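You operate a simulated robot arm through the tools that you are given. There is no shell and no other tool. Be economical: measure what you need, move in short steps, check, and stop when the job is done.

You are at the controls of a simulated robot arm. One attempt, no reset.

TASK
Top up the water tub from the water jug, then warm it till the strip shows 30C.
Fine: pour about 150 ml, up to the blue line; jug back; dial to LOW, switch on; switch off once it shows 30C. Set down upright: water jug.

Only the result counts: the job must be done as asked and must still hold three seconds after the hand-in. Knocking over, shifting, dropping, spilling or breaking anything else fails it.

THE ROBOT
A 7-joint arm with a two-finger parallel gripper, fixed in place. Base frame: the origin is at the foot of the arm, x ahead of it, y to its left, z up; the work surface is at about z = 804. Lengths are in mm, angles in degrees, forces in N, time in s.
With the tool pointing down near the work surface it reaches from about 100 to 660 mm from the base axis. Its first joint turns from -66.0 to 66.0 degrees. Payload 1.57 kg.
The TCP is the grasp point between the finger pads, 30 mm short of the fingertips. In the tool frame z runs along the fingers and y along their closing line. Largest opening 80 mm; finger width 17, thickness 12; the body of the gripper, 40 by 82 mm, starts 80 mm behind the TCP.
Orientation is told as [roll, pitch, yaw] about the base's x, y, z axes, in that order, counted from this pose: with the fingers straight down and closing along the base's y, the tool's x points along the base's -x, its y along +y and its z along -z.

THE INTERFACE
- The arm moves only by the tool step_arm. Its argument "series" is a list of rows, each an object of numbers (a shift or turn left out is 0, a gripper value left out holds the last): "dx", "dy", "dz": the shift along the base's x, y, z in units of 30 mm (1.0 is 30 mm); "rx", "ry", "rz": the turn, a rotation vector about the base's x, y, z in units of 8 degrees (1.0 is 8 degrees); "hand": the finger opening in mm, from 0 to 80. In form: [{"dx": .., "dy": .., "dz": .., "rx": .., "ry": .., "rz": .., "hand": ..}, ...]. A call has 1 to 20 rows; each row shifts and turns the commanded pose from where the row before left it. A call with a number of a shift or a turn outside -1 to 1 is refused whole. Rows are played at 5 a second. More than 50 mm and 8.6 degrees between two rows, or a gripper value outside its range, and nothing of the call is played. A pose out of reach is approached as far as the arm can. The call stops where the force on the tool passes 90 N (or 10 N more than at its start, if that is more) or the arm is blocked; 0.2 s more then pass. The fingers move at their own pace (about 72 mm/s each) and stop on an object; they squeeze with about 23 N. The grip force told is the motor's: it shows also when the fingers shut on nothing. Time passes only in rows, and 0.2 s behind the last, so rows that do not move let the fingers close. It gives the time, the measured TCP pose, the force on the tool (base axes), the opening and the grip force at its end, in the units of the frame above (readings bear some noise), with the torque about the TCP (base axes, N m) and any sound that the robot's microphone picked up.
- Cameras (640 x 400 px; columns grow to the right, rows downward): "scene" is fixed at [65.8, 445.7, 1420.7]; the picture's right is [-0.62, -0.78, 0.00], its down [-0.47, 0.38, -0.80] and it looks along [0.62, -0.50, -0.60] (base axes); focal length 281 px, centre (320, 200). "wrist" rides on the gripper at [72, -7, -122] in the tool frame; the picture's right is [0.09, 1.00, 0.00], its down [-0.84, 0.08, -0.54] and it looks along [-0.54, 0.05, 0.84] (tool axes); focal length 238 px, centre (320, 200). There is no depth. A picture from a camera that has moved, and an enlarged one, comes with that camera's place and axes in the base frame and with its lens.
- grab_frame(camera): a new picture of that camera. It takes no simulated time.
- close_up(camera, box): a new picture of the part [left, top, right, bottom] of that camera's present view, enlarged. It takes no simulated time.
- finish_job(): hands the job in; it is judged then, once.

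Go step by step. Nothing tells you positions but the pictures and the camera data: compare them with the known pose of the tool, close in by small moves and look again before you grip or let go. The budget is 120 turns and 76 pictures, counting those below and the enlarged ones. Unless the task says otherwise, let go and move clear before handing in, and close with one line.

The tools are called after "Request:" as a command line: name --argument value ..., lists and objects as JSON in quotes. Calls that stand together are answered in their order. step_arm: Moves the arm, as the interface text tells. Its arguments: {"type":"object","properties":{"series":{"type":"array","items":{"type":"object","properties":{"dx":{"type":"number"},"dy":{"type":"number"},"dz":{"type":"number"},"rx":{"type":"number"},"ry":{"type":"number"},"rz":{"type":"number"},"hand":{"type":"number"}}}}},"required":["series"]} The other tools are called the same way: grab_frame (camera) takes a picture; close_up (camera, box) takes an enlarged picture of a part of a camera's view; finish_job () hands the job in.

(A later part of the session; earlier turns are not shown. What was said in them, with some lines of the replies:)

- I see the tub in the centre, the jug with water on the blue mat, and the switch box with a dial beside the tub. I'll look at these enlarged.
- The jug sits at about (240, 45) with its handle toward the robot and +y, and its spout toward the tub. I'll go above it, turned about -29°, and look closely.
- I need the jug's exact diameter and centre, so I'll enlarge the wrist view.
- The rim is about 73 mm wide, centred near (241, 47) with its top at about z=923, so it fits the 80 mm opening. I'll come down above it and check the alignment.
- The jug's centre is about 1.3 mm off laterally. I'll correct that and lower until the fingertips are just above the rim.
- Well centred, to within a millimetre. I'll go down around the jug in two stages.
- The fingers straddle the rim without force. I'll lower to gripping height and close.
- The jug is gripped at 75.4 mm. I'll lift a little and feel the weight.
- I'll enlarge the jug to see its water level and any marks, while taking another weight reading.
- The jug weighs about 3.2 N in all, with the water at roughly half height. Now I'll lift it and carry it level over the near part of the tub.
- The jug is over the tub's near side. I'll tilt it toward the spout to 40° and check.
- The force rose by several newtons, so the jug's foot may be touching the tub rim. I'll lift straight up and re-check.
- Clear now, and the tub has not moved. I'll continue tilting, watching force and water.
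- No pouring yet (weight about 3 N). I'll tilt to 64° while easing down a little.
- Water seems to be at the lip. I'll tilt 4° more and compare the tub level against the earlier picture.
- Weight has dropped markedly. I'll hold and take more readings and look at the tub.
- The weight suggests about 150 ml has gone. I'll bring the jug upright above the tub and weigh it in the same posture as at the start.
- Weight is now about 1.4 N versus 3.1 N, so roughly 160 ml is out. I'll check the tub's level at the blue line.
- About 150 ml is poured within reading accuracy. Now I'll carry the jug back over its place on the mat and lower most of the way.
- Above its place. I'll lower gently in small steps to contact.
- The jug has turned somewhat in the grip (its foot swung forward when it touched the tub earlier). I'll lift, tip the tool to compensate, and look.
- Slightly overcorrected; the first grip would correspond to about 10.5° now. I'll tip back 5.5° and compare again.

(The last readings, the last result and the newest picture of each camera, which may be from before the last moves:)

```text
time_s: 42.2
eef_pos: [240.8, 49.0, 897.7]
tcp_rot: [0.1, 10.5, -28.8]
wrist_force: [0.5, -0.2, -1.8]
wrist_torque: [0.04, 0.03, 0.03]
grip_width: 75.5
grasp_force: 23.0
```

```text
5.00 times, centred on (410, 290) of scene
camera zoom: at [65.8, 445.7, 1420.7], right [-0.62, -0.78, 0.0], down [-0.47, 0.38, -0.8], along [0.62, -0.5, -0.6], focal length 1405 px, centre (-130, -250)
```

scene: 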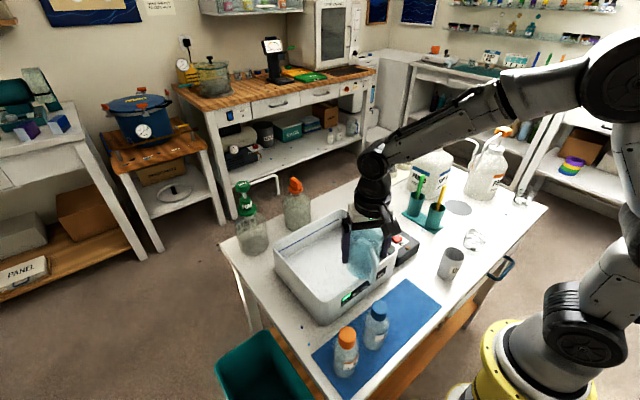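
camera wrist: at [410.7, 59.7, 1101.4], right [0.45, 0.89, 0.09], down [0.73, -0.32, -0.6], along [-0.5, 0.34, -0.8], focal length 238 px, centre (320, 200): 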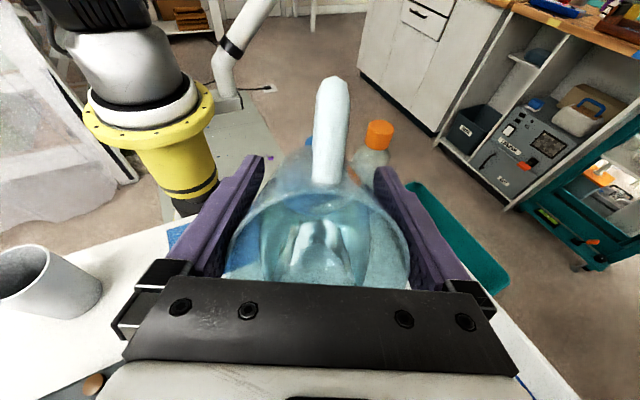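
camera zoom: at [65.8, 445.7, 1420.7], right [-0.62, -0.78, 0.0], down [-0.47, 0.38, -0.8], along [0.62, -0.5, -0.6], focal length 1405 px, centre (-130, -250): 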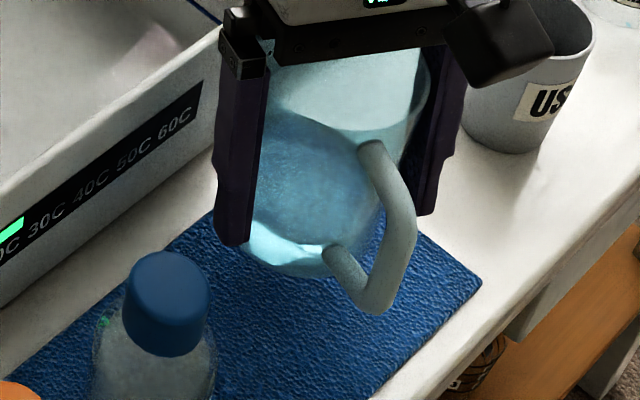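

Now it matches the original upright posture. I'll lower in small steps, watching for contact.

Request:
step_arm --series '[{"dz": -0.35}, {"dz": -0.35}, {}]'

Request:
step_arm --series '[{"dz": -0.12}, {"dz": -0.05}, {}]'

Request:
step_arm --series '[{"dz": -0.07}, {}]'

Request:
step_arm --series '[{"dz": -0.07}, {}]'

Request:
close_up --camera "scene" --box '[370, 250, 450, 330]'

```text
time_s: 43.0
eef_pos: [240.6, 50.1, 876.5]
tcp_rot: [0.1, 10.5, -28.9]
wrist_force: [-0.6, 0.1, -1.6]
wrist_torque: [-0.02, 0.0, -0.02]
grip_width: 75.3
grasp_force: 22.9
```

```text
time_s: 43.8
eef_pos: [241.1, 49.6, 872.7]
tcp_rot: [0.0, 10.5, -28.9]
wrist_force: [0.0, 0.1, -1.8]
wrist_torque: [0.01, 0.0, 0.0]
grip_width: 75.5
grasp_force: 23.3
```

```text
time_s: 44.4
eef_pos: [240.9, 49.0, 869.8]
tcp_rot: [0.1, 10.4, -28.8]
wrist_force: [0.1, 0.1, -1.6]
wrist_torque: [0.04, 0.03, 0.05]
grip_width: 75.4
grasp_force: 22.9
```

```text
time_s: 45.0
eef_pos: [240.0, 49.0, 867.9]
tcp_rot: [0.1, 10.6, -28.7]
wrist_force: [0.7, 0.7, -0.9]
wrist_torque: [0.0, 0.03, -0.02]
grip_width: 75.5
grasp_force: 23.2
```

```text
5.00 times, centred on (410, 290) of scene
camera zoom: at [65.8, 445.7, 1420.7], right [-0.62, -0.78, 0.0], down [-0.47, 0.38, -0.8], along [0.62, -0.5, -0.6], focal length 1405 px, centre (-130, -250)
```

zoom: 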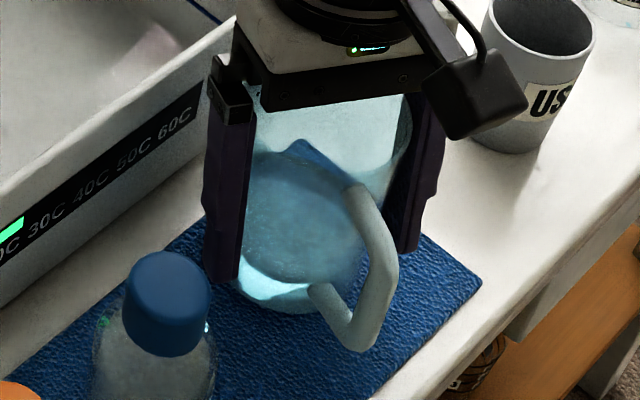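

Still some gap to the mat. I'll continue down in small steps.

Request:
step_arm --series '[{"dz": -0.1}, {"dz": -0.05}, {}]'

Request:
step_arm --series '[{"dz": -0.1}, {}]'

Request:
step_arm --series '[{"dz": -0.08}, {}]'

Request:
step_arm --series '[{"dz": -0.06}, {}]'

```text
time_s: 45.8
eef_pos: [239.6, 49.4, 863.6]
tcp_rot: [0.2, 10.5, -28.9]
wrist_force: [-0.6, -0.5, -1.7]
wrist_torque: [0.01, 0.0, -0.02]
grip_width: 75.6
grasp_force: 23.0
```

```text
time_s: 46.4
eef_pos: [239.1, 48.2, 860.8]
tcp_rot: [0.2, 10.5, -28.7]
wrist_force: [-2.0, 0.8, 6.1]
wrist_torque: [0.23, -0.04, 0.09]
grip_width: 75.4
grasp_force: 23.0
```

```text
time_s: 47.0
eef_pos: [241.1, 48.5, 858.8]
tcp_rot: [0.1, 10.4, -28.8]
wrist_force: [-2.9, -4.1, 14.8]
wrist_torque: [0.0, -0.4, -0.11]
grip_width: 75.4
grasp_force: 22.7
```

```text
time_s: 47.6
eef_pos: [239.4, 49.5, 856.2]
tcp_rot: [0.1, 10.3, -28.7]
wrist_force: [0.3, -6.2, 14.9]
wrist_torque: [0.05, -0.33, -0.17]
grip_width: 75.6
grasp_force: 23.1
```

Contact began at about 861, so I've pressed a little too far. I'll ease up 2.5 mm and look.

Request:
step_arm --series '[{"dz": 0.08}, {}]'

Request:
close_up --camera "scene" --box '[370, 250, 450, 330]'

```text
time_s: 48.2
eef_pos: [237.6, 49.2, 857.5]
tcp_rot: [0.0, 10.6, -28.8]
wrist_force: [-0.7, 0.0, -2.0]
wrist_torque: [0.0, 0.05, -0.01]
grip_width: 75.4
grasp_force: 22.7
```

```text
5.00 times, centred on (410, 290) of scene
camera zoom: at [65.8, 445.7, 1420.7], right [-0.62, -0.78, 0.0], down [-0.47, 0.38, -0.8], along [0.62, -0.5, -0.6], focal length 1405 px, centre (-130, -250)
```

zoom: 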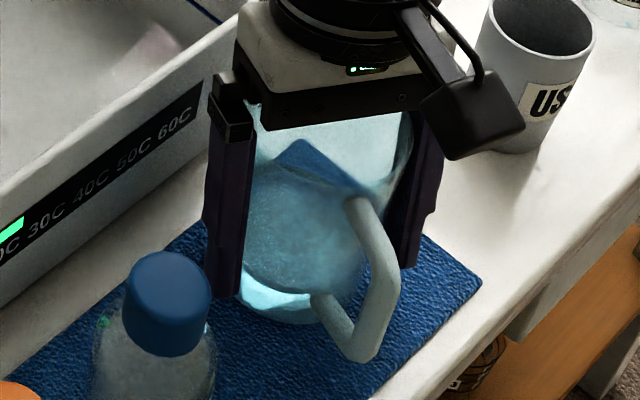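

The jug is upright but about 16 mm forward of its old spot. I'll lift slightly, shift it back, and set it down.

Request:
step_arm --series '[{"dz": 0.3}, {"dx": -0.235, "dy": 0.128}, {"dx": -0.235, "dy": 0.128}, {}, {"dz": -0.12}, {"dz": -0.05}, {}]'

Request:
step_arm --series '[{"dz": -0.04}, {}]'

Request:
close_up --camera "scene" --box '[370, 250, 450, 330]'

```text
time_s: 49.8
eef_pos: [226.3, 57.3, 860.9]
tcp_rot: [0.2, 10.5, -28.8]
wrist_force: [-1.4, -0.2, -1.6]
wrist_torque: [0.0, 0.03, 0.01]
grip_width: 75.5
grasp_force: 22.7
```

```text
time_s: 50.4
eef_pos: [225.0, 56.8, 860.0]
tcp_rot: [0.1, 10.5, -28.8]
wrist_force: [0.0, -0.2, -2.0]
wrist_torque: [0.03, 0.03, -0.01]
grip_width: 75.6
grasp_force: 23.1
```

```text
5.00 times, centred on (410, 290) of scene
camera zoom: at [65.8, 445.7, 1420.7], right [-0.62, -0.78, 0.0], down [-0.47, 0.38, -0.8], along [0.62, -0.5, -0.6], focal length 1405 px, centre (-130, -250)
```

zoom: 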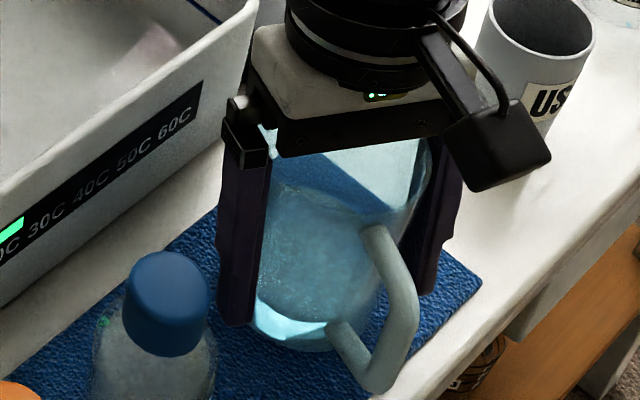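

Position now matches the original. Last small steps to contact.

Request:
step_arm --series '[{"dz": -0.06}, {}]'

Request:
step_arm --series '[{"dz": -0.04}, {}]'

Request:
step_arm --series '[{"dz": -0.03}, {}]'

```text
time_s: 51.0
eef_pos: [223.8, 57.2, 859.1]
tcp_rot: [0.2, 10.6, -28.8]
wrist_force: [-0.4, 0.0, -1.8]
wrist_torque: [0.02, 0.04, 0.0]
grip_width: 75.5
grasp_force: 23.0
```

```text
time_s: 51.6
eef_pos: [224.7, 56.1, 858.3]
tcp_rot: [0.1, 10.5, -28.8]
wrist_force: [-0.1, 1.2, -2.4]
wrist_torque: [0.0, 0.04, -0.01]
grip_width: 75.4
grasp_force: 22.9
```

```text
time_s: 52.2
eef_pos: [226.7, 57.2, 855.6]
tcp_rot: [0.1, 10.5, -28.8]
wrist_force: [0.6, -0.8, -2.1]
wrist_torque: [0.0, 0.02, 0.02]
grip_width: 75.5
grasp_force: 23.4
```

Before letting go, I'll check the tub's level against the line once more, in the same view as before pouring.

Request:
close_up --camera "scene" --box '[310, 205, 400, 261]'

Request:
close_up --camera "scene" --box '[370, 250, 450, 330]'

```text
7.11 times, centred on (355, 233) of scene
camera zoom: at [65.8, 445.7, 1420.7], right [-0.62, -0.78, 0.0], down [-0.47, 0.38, -0.8], along [0.62, -0.5, -0.6], focal length 1998 px, centre (71, -35)
```

zoom: 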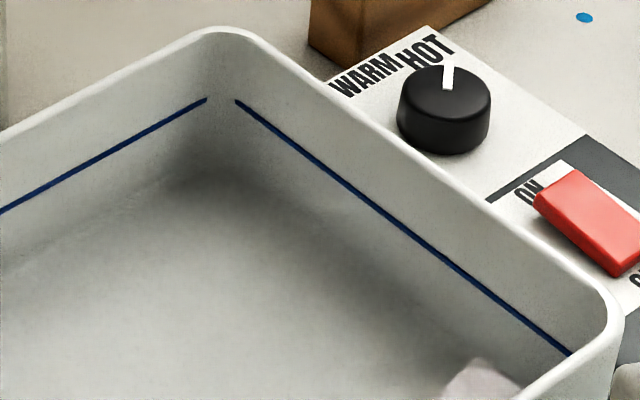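

```text
5.00 times, centred on (410, 290) of scene
camera zoom: at [65.8, 445.7, 1420.7], right [-0.62, -0.78, 0.0], down [-0.47, 0.38, -0.8], along [0.62, -0.5, -0.6], focal length 1405 px, centre (-130, -250)
```

zoom: 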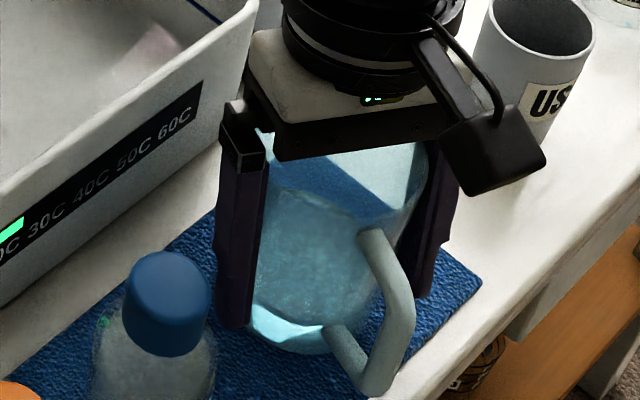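

I can compare the jug's water level from the same wrist viewpoint as before once released. First, the final contact and release.

Request:
step_arm --series '[{"dz": -0.05}, {}]'

Request:
step_arm --series '[{"dz": -0.04}, {}]'

```text
time_s: 52.8
eef_pos: [225.7, 56.0, 856.0]
tcp_rot: [0.2, 10.3, -28.7]
wrist_force: [-2.3, -5.5, 15.9]
wrist_torque: [0.06, -0.29, -0.12]
grip_width: 75.4
grasp_force: 23.0
```

```text
time_s: 53.4
eef_pos: [226.0, 56.1, 854.2]
tcp_rot: [0.1, 10.5, -28.8]
wrist_force: [-1.0, -5.8, 14.0]
wrist_torque: [0.03, -0.36, -0.12]
grip_width: 75.4
grasp_force: 23.0
```

It's resting on the mat. I'll relieve the pressure slightly and open the fingers.

Request:
step_arm --series '[{"dz": 0.05}, {}, {"hand": 77}, {"hand": 79}, {"hand": 80}, {}]'

Request:
close_up --camera "scene" --box '[370, 250, 450, 330]'

```text
time_s: 54.8
eef_pos: [225.3, 56.5, 857.1]
tcp_rot: [0.1, 10.5, -28.7]
wrist_force: [0.6, -0.7, 0.1]
wrist_torque: [0.0, 0.02, -0.05]
grip_width: 80.2
grasp_force: 0.1
```

```text
5.00 times, centred on (410, 290) of scene
camera zoom: at [65.8, 445.7, 1420.7], right [-0.62, -0.78, 0.0], down [-0.47, 0.38, -0.8], along [0.62, -0.5, -0.6], focal length 1405 px, centre (-130, -250)
```

zoom: 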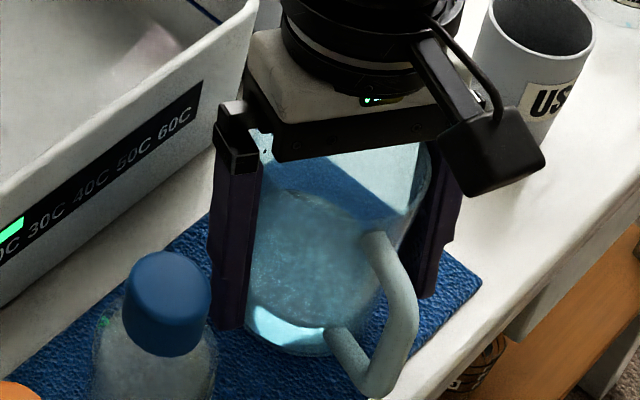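

Standing free. I'll raise straight up, level the tool, and look down at the jug's water from the earlier height.

Request:
step_arm --series '[{"dz": 0.2}, {"dz": 0.4}, {"dz": 0.6}, {"dz": 0.8}, {"dz": 0.9}, {"dz": 0.9}, {"dz": 0.9}, {"rx": -0.316, "ry": -0.575}, {"rx": -0.316, "ry": -0.575}, {"dx": 0.35, "dy": -0.2}, {}]'

Request:
close_up --camera "wrist" --box '[240, 90, 400, 190]'

Request:
close_up --camera "scene" --box '[370, 250, 450, 330]'

```text
time_s: 57.2
eef_pos: [235.8, 48.2, 996.7]
tcp_rot: [0.1, 0.0, -28.7]
wrist_force: [-0.2, -0.7, -0.7]
wrist_torque: [0.0, -0.01, 0.0]
grip_width: 80.1
grasp_force: 0.0
```

```text
4.00 times, centred on (320, 140) of wrist
camera zoom: at [169.7, 77.9, 1119.6], right [0.4, 0.92, 0.0], down [0.77, -0.34, 0.54], along [0.5, -0.22, -0.84], focal length 953 px, centre (320, 440)
```

zoom: 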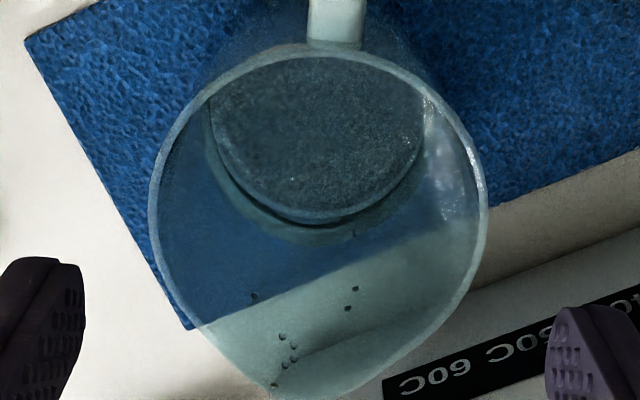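

```text
5.00 times, centred on (410, 290) of scene
camera zoom: at [65.8, 445.7, 1420.7], right [-0.62, -0.78, 0.0], down [-0.47, 0.38, -0.8], along [0.62, -0.5, -0.6], focal length 1405 px, centre (-130, -250)
```

zoom: 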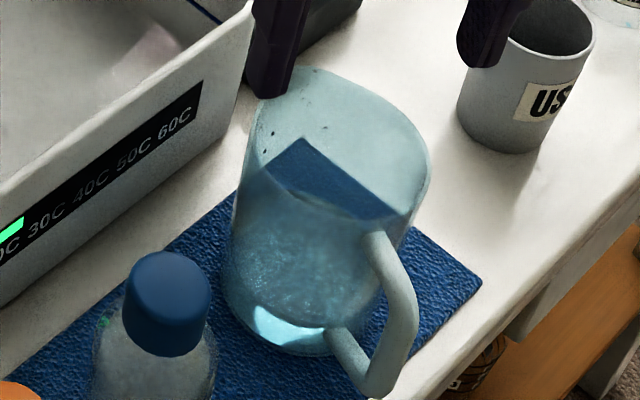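

The jug stands upright in place, and its level dropped about 40 mm, which is roughly 150 ml. Now I'll go above the dial near (465, -79) and view it.

Request:
step_arm --series '[{"dz": 0.5, "rz": 0.4}, {"dx": 0.85, "dy": -0.47, "rz": 0.4}, {"dx": 0.85, "dy": -0.47, "rz": 0.4}, {"dx": 0.85, "dy": -0.47, "rz": 0.4}, {"dx": 0.85, "dy": -0.47, "rz": 0.4}, {"dx": 0.85, "dy": -0.47, "rz": 0.4}, {"dx": 0.85, "dy": -0.47, "rz": 0.4}, {"dx": 0.85, "dy": -0.47, "rz": 0.4}, {"dx": 0.85, "dy": -0.47, "rz": 0.4}, {"dx": 0.83, "dy": -0.47}, {}]'

Request:
grab_frame --camera "wrist"

```text
time_s: 59.6
eef_pos: [464.2, -75.0, 1009.1]
tcp_rot: [0.1, 0.0, 0.1]
wrist_force: [0.2, -0.1, -0.8]
wrist_torque: [0.03, 0.03, -0.01]
grip_width: 79.9
grasp_force: 0.0
```

```text
26 pictures are left
camera wrist: at [392.9, -82.1, 1132.7], right [-0.09, 1.0, 0.0], down [0.84, 0.08, 0.54], along [0.54, 0.05, -0.84], focal length 238 px, centre (320, 200)
```

wrist: 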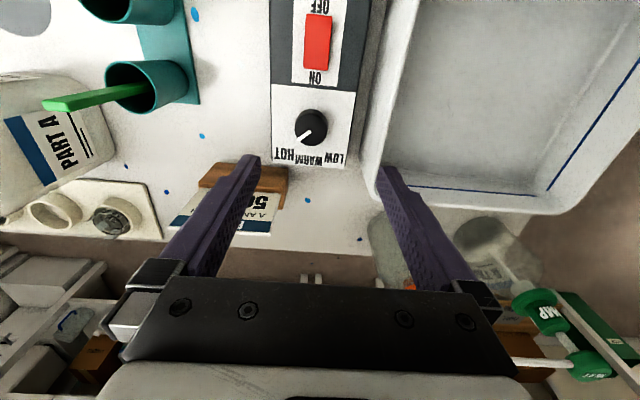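

Request:
close_up --camera "wrist" --box '[260, 80, 372, 180]'

```text
4.00 times, centred on (316, 130) of wrist
camera zoom: at [392.9, -82.1, 1132.7], right [-0.09, 1.0, 0.0], down [0.84, 0.08, 0.54], along [0.54, 0.05, -0.84], focal length 953 px, centre (336, 480)
```

zoom: 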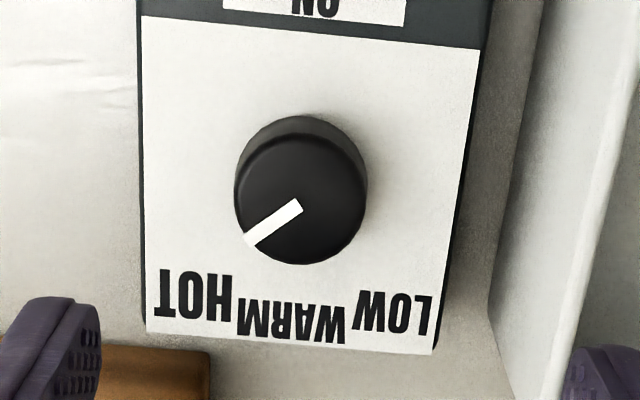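

The dial points at HOT (about -53° from +x) and LOW is on the other side (about +50°). I'll pre-turn the gripper to -52°, narrow it to 60 mm and come down above the dial at about (471, -84).

Request:
step_arm --series '[{"dx": 0.23, "dy": -0.32, "rz": -0.81, "hand": 60}, {"dz": -0.35, "rz": -0.81}, {"dz": -0.35, "rz": -0.81}, {"dz": -0.35, "rz": -0.81}, {"dz": -0.35, "rz": -0.81}, {"dz": -0.35, "rz": -0.81}, {"dz": -0.35, "rz": -0.81}, {"dz": -0.35, "rz": -0.81}, {}]'

Request:
grab_frame --camera "wrist"

```text
time_s: 61.6
eef_pos: [472.2, -86.1, 939.3]
tcp_rot: [0.1, 0.0, -52.0]
wrist_force: [-0.9, 0.1, -0.3]
wrist_torque: [0.01, 0.02, -0.01]
grip_width: 59.9
grasp_force: 0.0
```

```text
24 pictures are left
camera wrist: at [423.1, -32.6, 1060.7], right [0.73, 0.69, 0.0], down [0.58, -0.61, 0.54], along [0.37, -0.39, -0.84], focal length 238 px, centre (320, 200)
```

wrist: 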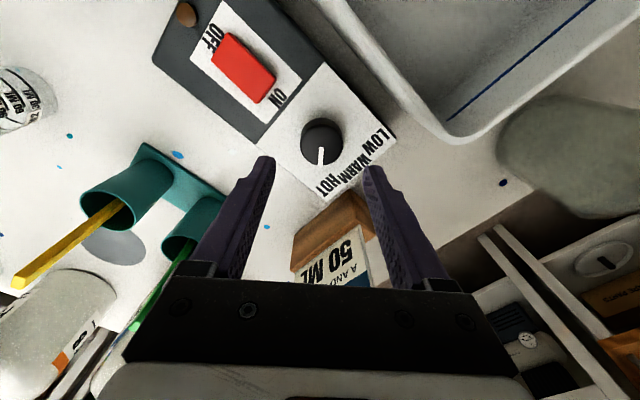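

The dial centre is close to (471, -83). I'll adjust slightly and lower the fingers around it.

Request:
step_arm --series '[{"dx": -0.03, "dy": 0.09, "dz": -0.3}, {"dz": -0.4}, {"dz": -0.4}, {"dz": -0.4}, {"dz": -0.2}, {}]'

Request:
close_up --camera "wrist" --box '[220, 60, 420, 210]'

Request:
close_up --camera "scene" --box '[340, 180, 440, 250]'

```text
time_s: 63.0
eef_pos: [469.2, -82.6, 886.6]
tcp_rot: [0.1, 0.0, -51.9]
wrist_force: [-0.2, 0.1, -0.1]
wrist_torque: [0.0, 0.0, -0.01]
grip_width: 59.9
grasp_force: 0.0
```

```text
2.67 times, centred on (320, 135) of wrist
camera zoom: at [419.5, -31.0, 1009.7], right [0.73, 0.69, 0.0], down [0.58, -0.61, 0.54], along [0.37, -0.39, -0.84], focal length 636 px, centre (320, 373)
```

zoom: 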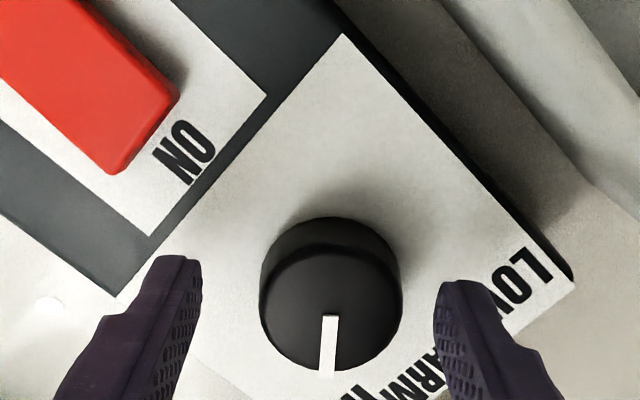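

```text
5.71 times, centred on (390, 215) of scene
camera zoom: at [65.8, 445.7, 1420.7], right [-0.62, -0.78, 0.0], down [-0.47, 0.38, -0.8], along [0.62, -0.5, -0.6], focal length 1606 px, centre (-80, 114)
```

zoom: 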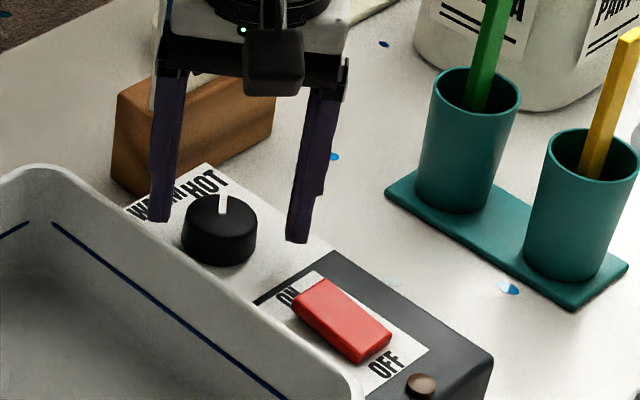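

Good alignment, about 2 mm off laterally. I'll correct, lower 5 mm and close on the dial.

Request:
step_arm --series '[{"dx": 0.05, "dy": 0.04, "dz": -0.17}, {}, {"hand": 45}, {"hand": 30}, {"hand": 30}, {"hand": 30}]'

```text
time_s: 64.4
eef_pos: [471.5, -81.9, 882.2]
tcp_rot: [0.1, -0.1, -51.9]
wrist_force: [0.7, -0.8, -0.6]
wrist_torque: [-0.08, 0.0, 0.0]
grip_width: 37.1
grasp_force: 43.6
```

Gripped on the dial. I'll turn it counter-clockwise by 104°.

Request:
step_arm --series '[{"rz": 0.65}, {"rz": 0.65}, {"rz": 0.65}, {"rz": 0.65}, {"rz": 0.65}, {"rz": 0.65}, {"rz": 0.65}, {"rz": 0.65}, {"rz": 0.65}, {"rz": 0.65}]'

Request:
step_arm --series '[{"rz": 0.65}, {"rz": 0.65}, {"rz": 0.65}, {"rz": 0.65}, {"rz": 0.65}, {"rz": 0.65}, {"rz": 0.65}, {"rz": 0.65}, {"rz": 0.65}, {"rz": 0.65}, {}]'

Request:
close_up --camera "wrist" --box '[220, 60, 420, 210]'

```text
time_s: 66.6
eef_pos: [470.2, -85.6, 882.3]
tcp_rot: [-0.1, 0.5, 0.3]
wrist_force: [-19.6, -25.3, -8.5]
wrist_torque: [-0.58, 0.51, -0.14]
grip_width: 37.3
grasp_force: 43.6
```

```text
time_s: 69.0
eef_pos: [474.9, -83.9, 884.9]
tcp_rot: [-0.4, -0.1, 52.3]
wrist_force: [8.5, -27.6, 2.5]
wrist_torque: [-0.79, -0.52, -0.44]
grip_width: 37.0
grasp_force: 43.4
```

```text
2.67 times, centred on (320, 135) of wrist
camera zoom: at [434.9, -144.3, 1007.7], right [-0.84, 0.54, -0.01], down [0.45, 0.71, 0.54], along [0.3, 0.45, -0.84], focal length 636 px, centre (320, 373)
```

zoom: 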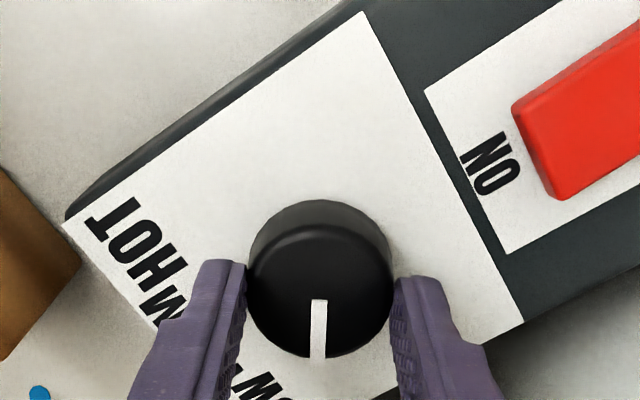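

The dial turned with the gripper, with some side load. I'll open to release and look at the pointer.

Request:
step_arm --series '[{"hand": 45}, {"hand": 60}, {"hand": 60}, {"dz": 0.5}, {"dz": 0.8}, {"dz": 0.8}, {"rz": -0.9, "dz": 0.5}, {"rz": -0.9}, {"rz": -0.9}, {"rz": -0.9}, {"rz": -0.9}, {"rz": -0.9}, {"rz": -0.9}, {}]'

Request:
close_up --camera "wrist" --box '[240, 60, 400, 200]'

```text
time_s: 72.0
eef_pos: [473.5, -82.2, 960.1]
tcp_rot: [0.0, 0.1, 1.6]
wrist_force: [-0.1, -0.2, -0.4]
wrist_torque: [0.0, -0.01, -0.01]
grip_width: 59.9
grasp_force: 0.1
```

```text
2.86 times, centred on (320, 130) of wrist
camera zoom: at [400.0, -90.9, 1082.8], right [-0.12, 0.99, 0.0], down [0.83, 0.1, 0.54], along [0.54, 0.07, -0.84], focal length 681 px, centre (320, 400)
```

zoom: 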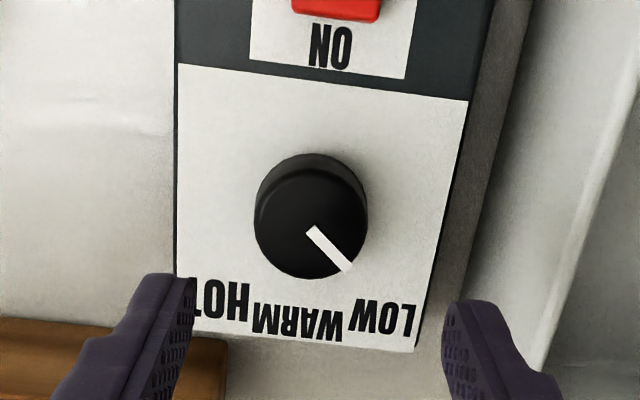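

The dial now points at LOW. Next is the switch: its ON end is at about x=404, y=-85, so I'll close the fingers and move above it.

Request:
step_arm --series '[{"dx": -0.8, "dy": -0.09, "hand": 0, "rz": -0.2}, {"dx": -0.8}, {"dx": -0.72}, {"dz": -0.45}, {"dz": -0.45}, {"dz": -0.43}, {}]'

Request:
close_up --camera "scene" --box '[340, 180, 440, 250]'

Request:
grab_frame --camera "wrist"

```text
time_s: 73.6
eef_pos: [401.7, -84.7, 921.3]
tcp_rot: [0.1, -0.1, 0.0]
wrist_force: [-0.5, -0.7, -0.1]
wrist_torque: [0.0, -0.01, 0.0]
grip_width: 0.1
grasp_force: 21.4
```

```text
5.71 times, centred on (390, 215) of scene
camera zoom: at [65.8, 445.7, 1420.7], right [-0.62, -0.78, 0.0], down [-0.47, 0.38, -0.8], along [0.62, -0.5, -0.6], focal length 1606 px, centre (-80, 114)
```

zoom: 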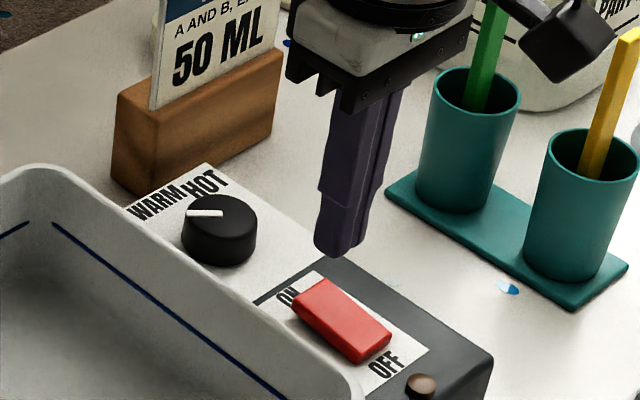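

```text
18 pictures are left
camera wrist: at [329.4, -90.5, 1043.7], right [-0.09, 1.0, 0.0], down [0.84, 0.08, 0.54], along [0.54, 0.05, -0.84], focal length 238 px, centre (320, 200)
```

wrist: 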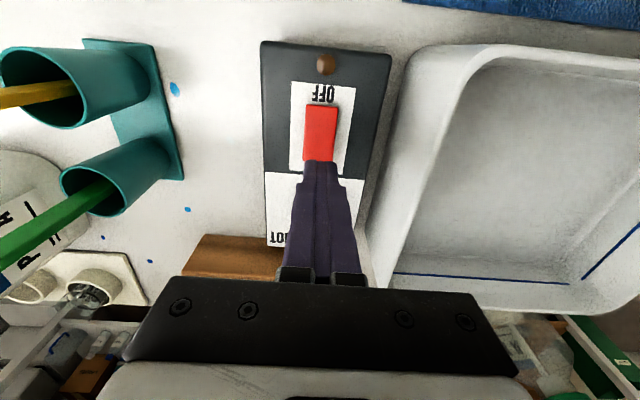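

The tip is over the switch's ON half. I'll shift 3 mm further toward ON and lower gently until it clicks.

Request:
step_arm --series '[{"dx": 0.1, "dz": -0.4}, {"dz": -0.4}, {"dz": -0.25}, {}]'

Request:
step_arm --series '[{"dz": -0.1}, {"dz": -0.1}, {}]'

```text
time_s: 74.6
eef_pos: [406.6, -84.7, 890.3]
tcp_rot: [0.1, -0.1, 0.1]
wrist_force: [-0.1, -0.3, 0.3]
wrist_torque: [-0.02, 0.0, 0.05]
grip_width: 0.0
grasp_force: 21.1
```

```text
time_s: 75.4
eef_pos: [406.2, -85.4, 882.4]
tcp_rot: [0.1, -0.1, 0.1]
wrist_force: [0.5, 0.0, 0.2]
wrist_torque: [0.02, 0.01, 0.03]
grip_width: 0.0
grasp_force: 21.4
```

Request:
step_arm --series '[{"dz": -0.07}, {}]'

Request:
step_arm --series '[{"dz": -0.07}, {}]'

Request:
step_arm --series '[{"dz": -0.07}, {}]'

```text
time_s: 76.0
eef_pos: [407.7, -85.2, 881.7]
tcp_rot: [0.1, -0.1, 0.0]
wrist_force: [1.6, 0.3, 3.0]
wrist_torque: [-0.04, -0.05, -0.02]
grip_width: 0.1
grasp_force: 20.8
```

```text
time_s: 76.6
eef_pos: [406.9, -84.9, 879.8]
tcp_rot: [0.0, -0.4, 0.1]
wrist_force: [-5.3, 3.1, 28.8]
wrist_torque: [0.11, 0.41, -0.02]
grip_width: 0.0
grasp_force: 20.7
```

```text
time_s: 77.2
eef_pos: [408.5, -83.7, 880.9]
tcp_rot: [0.0, -0.6, 0.1]
wrist_force: [-8.3, 5.0, 50.4]
wrist_torque: [0.1, 0.65, -0.05]
grip_width: 0.0
grasp_force: 21.7
```

It's firm at 50 N without a click. I'll back off and inspect the switch.

Request:
step_arm --series '[{"dz": 0.4}, {"dz": 0.7}, {"dz": 0.5}, {"dx": 0.8}, {"dx": 0.8}]'

Request:
close_up --camera "scene" --box '[370, 210, 430, 250]'

Request:
close_up --camera "wrist" --box '[260, 0, 400, 100]'

```text
time_s: 78.4
eef_pos: [453.0, -87.0, 924.3]
tcp_rot: [0.1, 0.1, 0.1]
wrist_force: [-0.2, -0.1, 0.0]
wrist_torque: [0.02, 0.0, 0.03]
grip_width: 0.1
grasp_force: 22.0
```

```text
10.00 times, centred on (400, 230) of scene
camera zoom: at [65.7, 445.7, 1420.7], right [-0.62, -0.78, 0.0], down [-0.47, 0.38, -0.8], along [0.62, -0.5, -0.6], focal length 2810 px, centre (-480, -100)
```

zoom: 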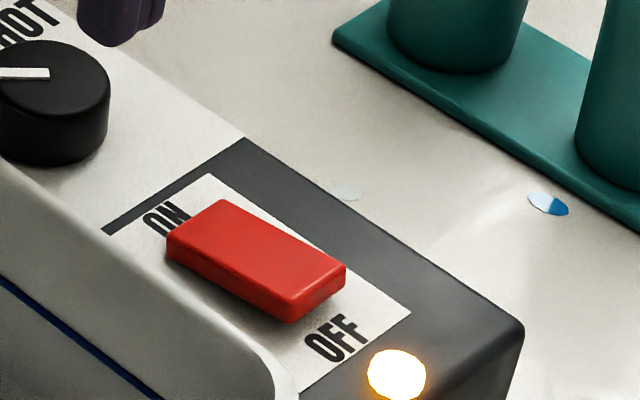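

```text
4.00 times, centred on (330, 50) of wrist
camera zoom: at [380.9, -92.3, 1046.9], right [-0.09, 1.0, 0.0], down [0.84, 0.08, 0.54], along [0.54, 0.05, -0.84], focal length 953 px, centre (280, 800)
```

zoom: 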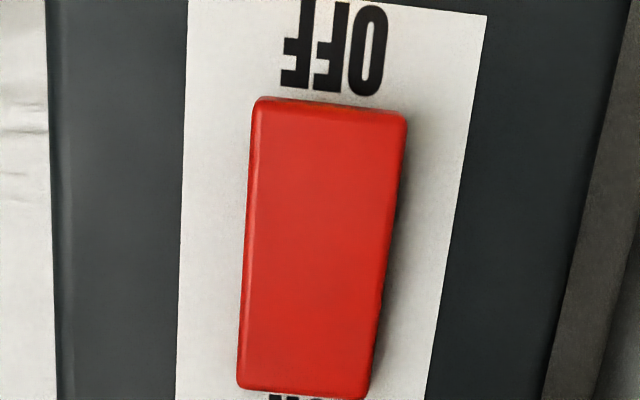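

The lamp is lit, so it is on with the dial at LOW. I'll wait above the OFF end and watch the strip.

Request:
step_arm --series '[{"dx": -0.9, "dy": 0.06}, {"dx": -0.9}, {"dx": -0.87}, {"dz": -0.45}, {"dz": -0.45}, {}]'

Request:
close_up --camera "scene" --box '[330, 210, 430, 310]'

```text
time_s: 79.8
eef_pos: [372.4, -84.6, 897.3]
tcp_rot: [0.0, 0.0, 0.0]
wrist_force: [0.1, 0.1, -1.1]
wrist_torque: [0.01, -0.02, -0.02]
grip_width: 0.0
grasp_force: 21.6
```

```text
4.00 times, centred on (380, 260) of scene
camera zoom: at [65.8, 445.7, 1420.7], right [-0.62, -0.78, 0.0], down [-0.47, 0.38, -0.8], along [0.62, -0.5, -0.6], focal length 1124 px, centre (80, -40)
```

zoom: 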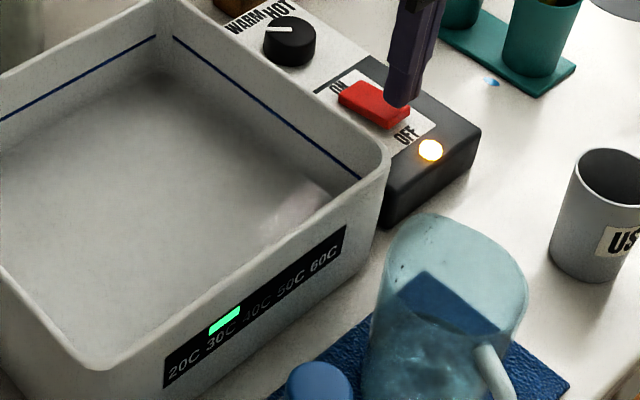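

The strip already shows 30C, so I'll press OFF now.

Request:
step_arm --series '[{"dz": -0.3}, {"dz": -0.2}, {"dz": -0.1}, {"dz": -0.05}]'

Request:
close_up --camera "scene" --box '[330, 210, 430, 310]'

```text
time_s: 80.8
eef_pos: [374.1, -83.8, 881.0]
tcp_rot: [0.0, -0.2, 0.0]
wrist_force: [-14.1, 3.1, 31.2]
wrist_torque: [0.15, 0.23, -0.02]
grip_width: 0.0
grasp_force: 21.6
```

```text
4.00 times, centred on (380, 260) of scene
camera zoom: at [65.0, 445.9, 1420.7], right [-0.62, -0.78, 0.0], down [-0.47, 0.38, -0.8], along [0.62, -0.5, -0.6], focal length 1124 px, centre (80, -40)
```

zoom: 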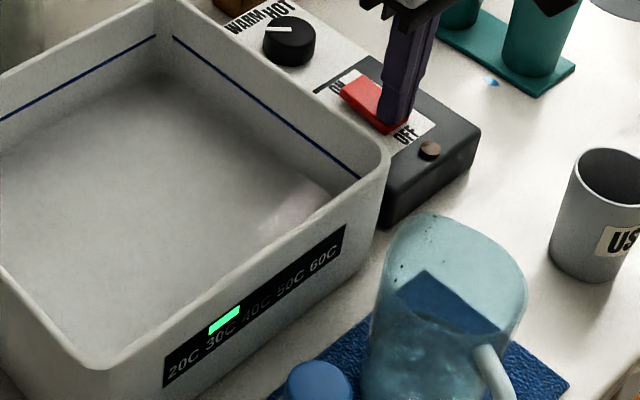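

The lamp is off and the strip shows 30C. I'll lift clear and check that everything holds.

Request:
step_arm --series '[{"dz": 0.4}, {"dz": 0.8}, {"dz": 0.9}, {"dz": 0.9}, {"dz": 0.9}, {}, {}, {}, {}, {}, {}]'

Request:
grab_frame --camera "scene"

Request:
close_up --camera "scene" --box '[330, 210, 430, 310]'

```text
time_s: 83.2
eef_pos: [371.8, -84.2, 997.8]
tcp_rot: [0.2, 0.1, 0.2]
wrist_force: [0.1, 0.1, -0.5]
wrist_torque: [0.0, 0.01, -0.01]
grip_width: 0.0
grasp_force: 21.4
```

```text
13 pictures are left
```

scene: 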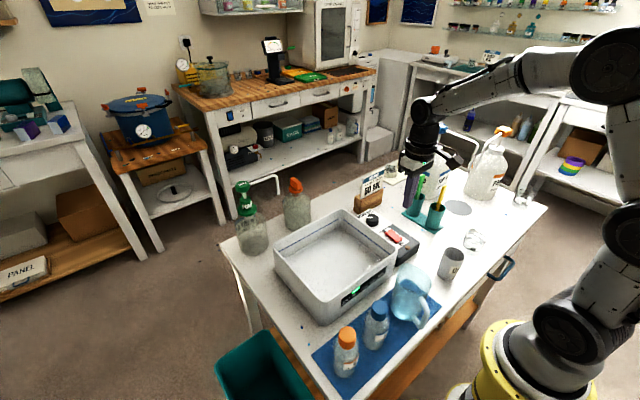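

```text
4.00 times, centred on (380, 260) of scene
camera zoom: at [65.8, 445.7, 1420.7], right [-0.62, -0.78, 0.0], down [-0.47, 0.38, -0.8], along [0.62, -0.5, -0.6], focal length 1124 px, centre (80, -40)
```

zoom: 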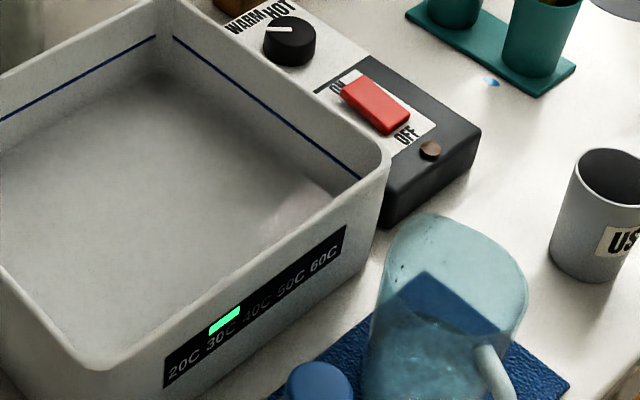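

The strip holds at 30C, the lamp is off, the jug is upright on its mat, and nothing else has moved. I'm handing in.

Request:
finish_job

```text
The job is handed in.
```

I poured about 150 ml into the tub and warmed it on LOW; the strip read 30C when I switched off and still did about 2.5 s later. The jug is upright on its mat. I judged the amount from the drop in the jug's level, because I couldn't clearly see the tub's water meet the blue line. While pouring, the jug's foot touched the tub rim, but the tub didn't move and I saw no spill.
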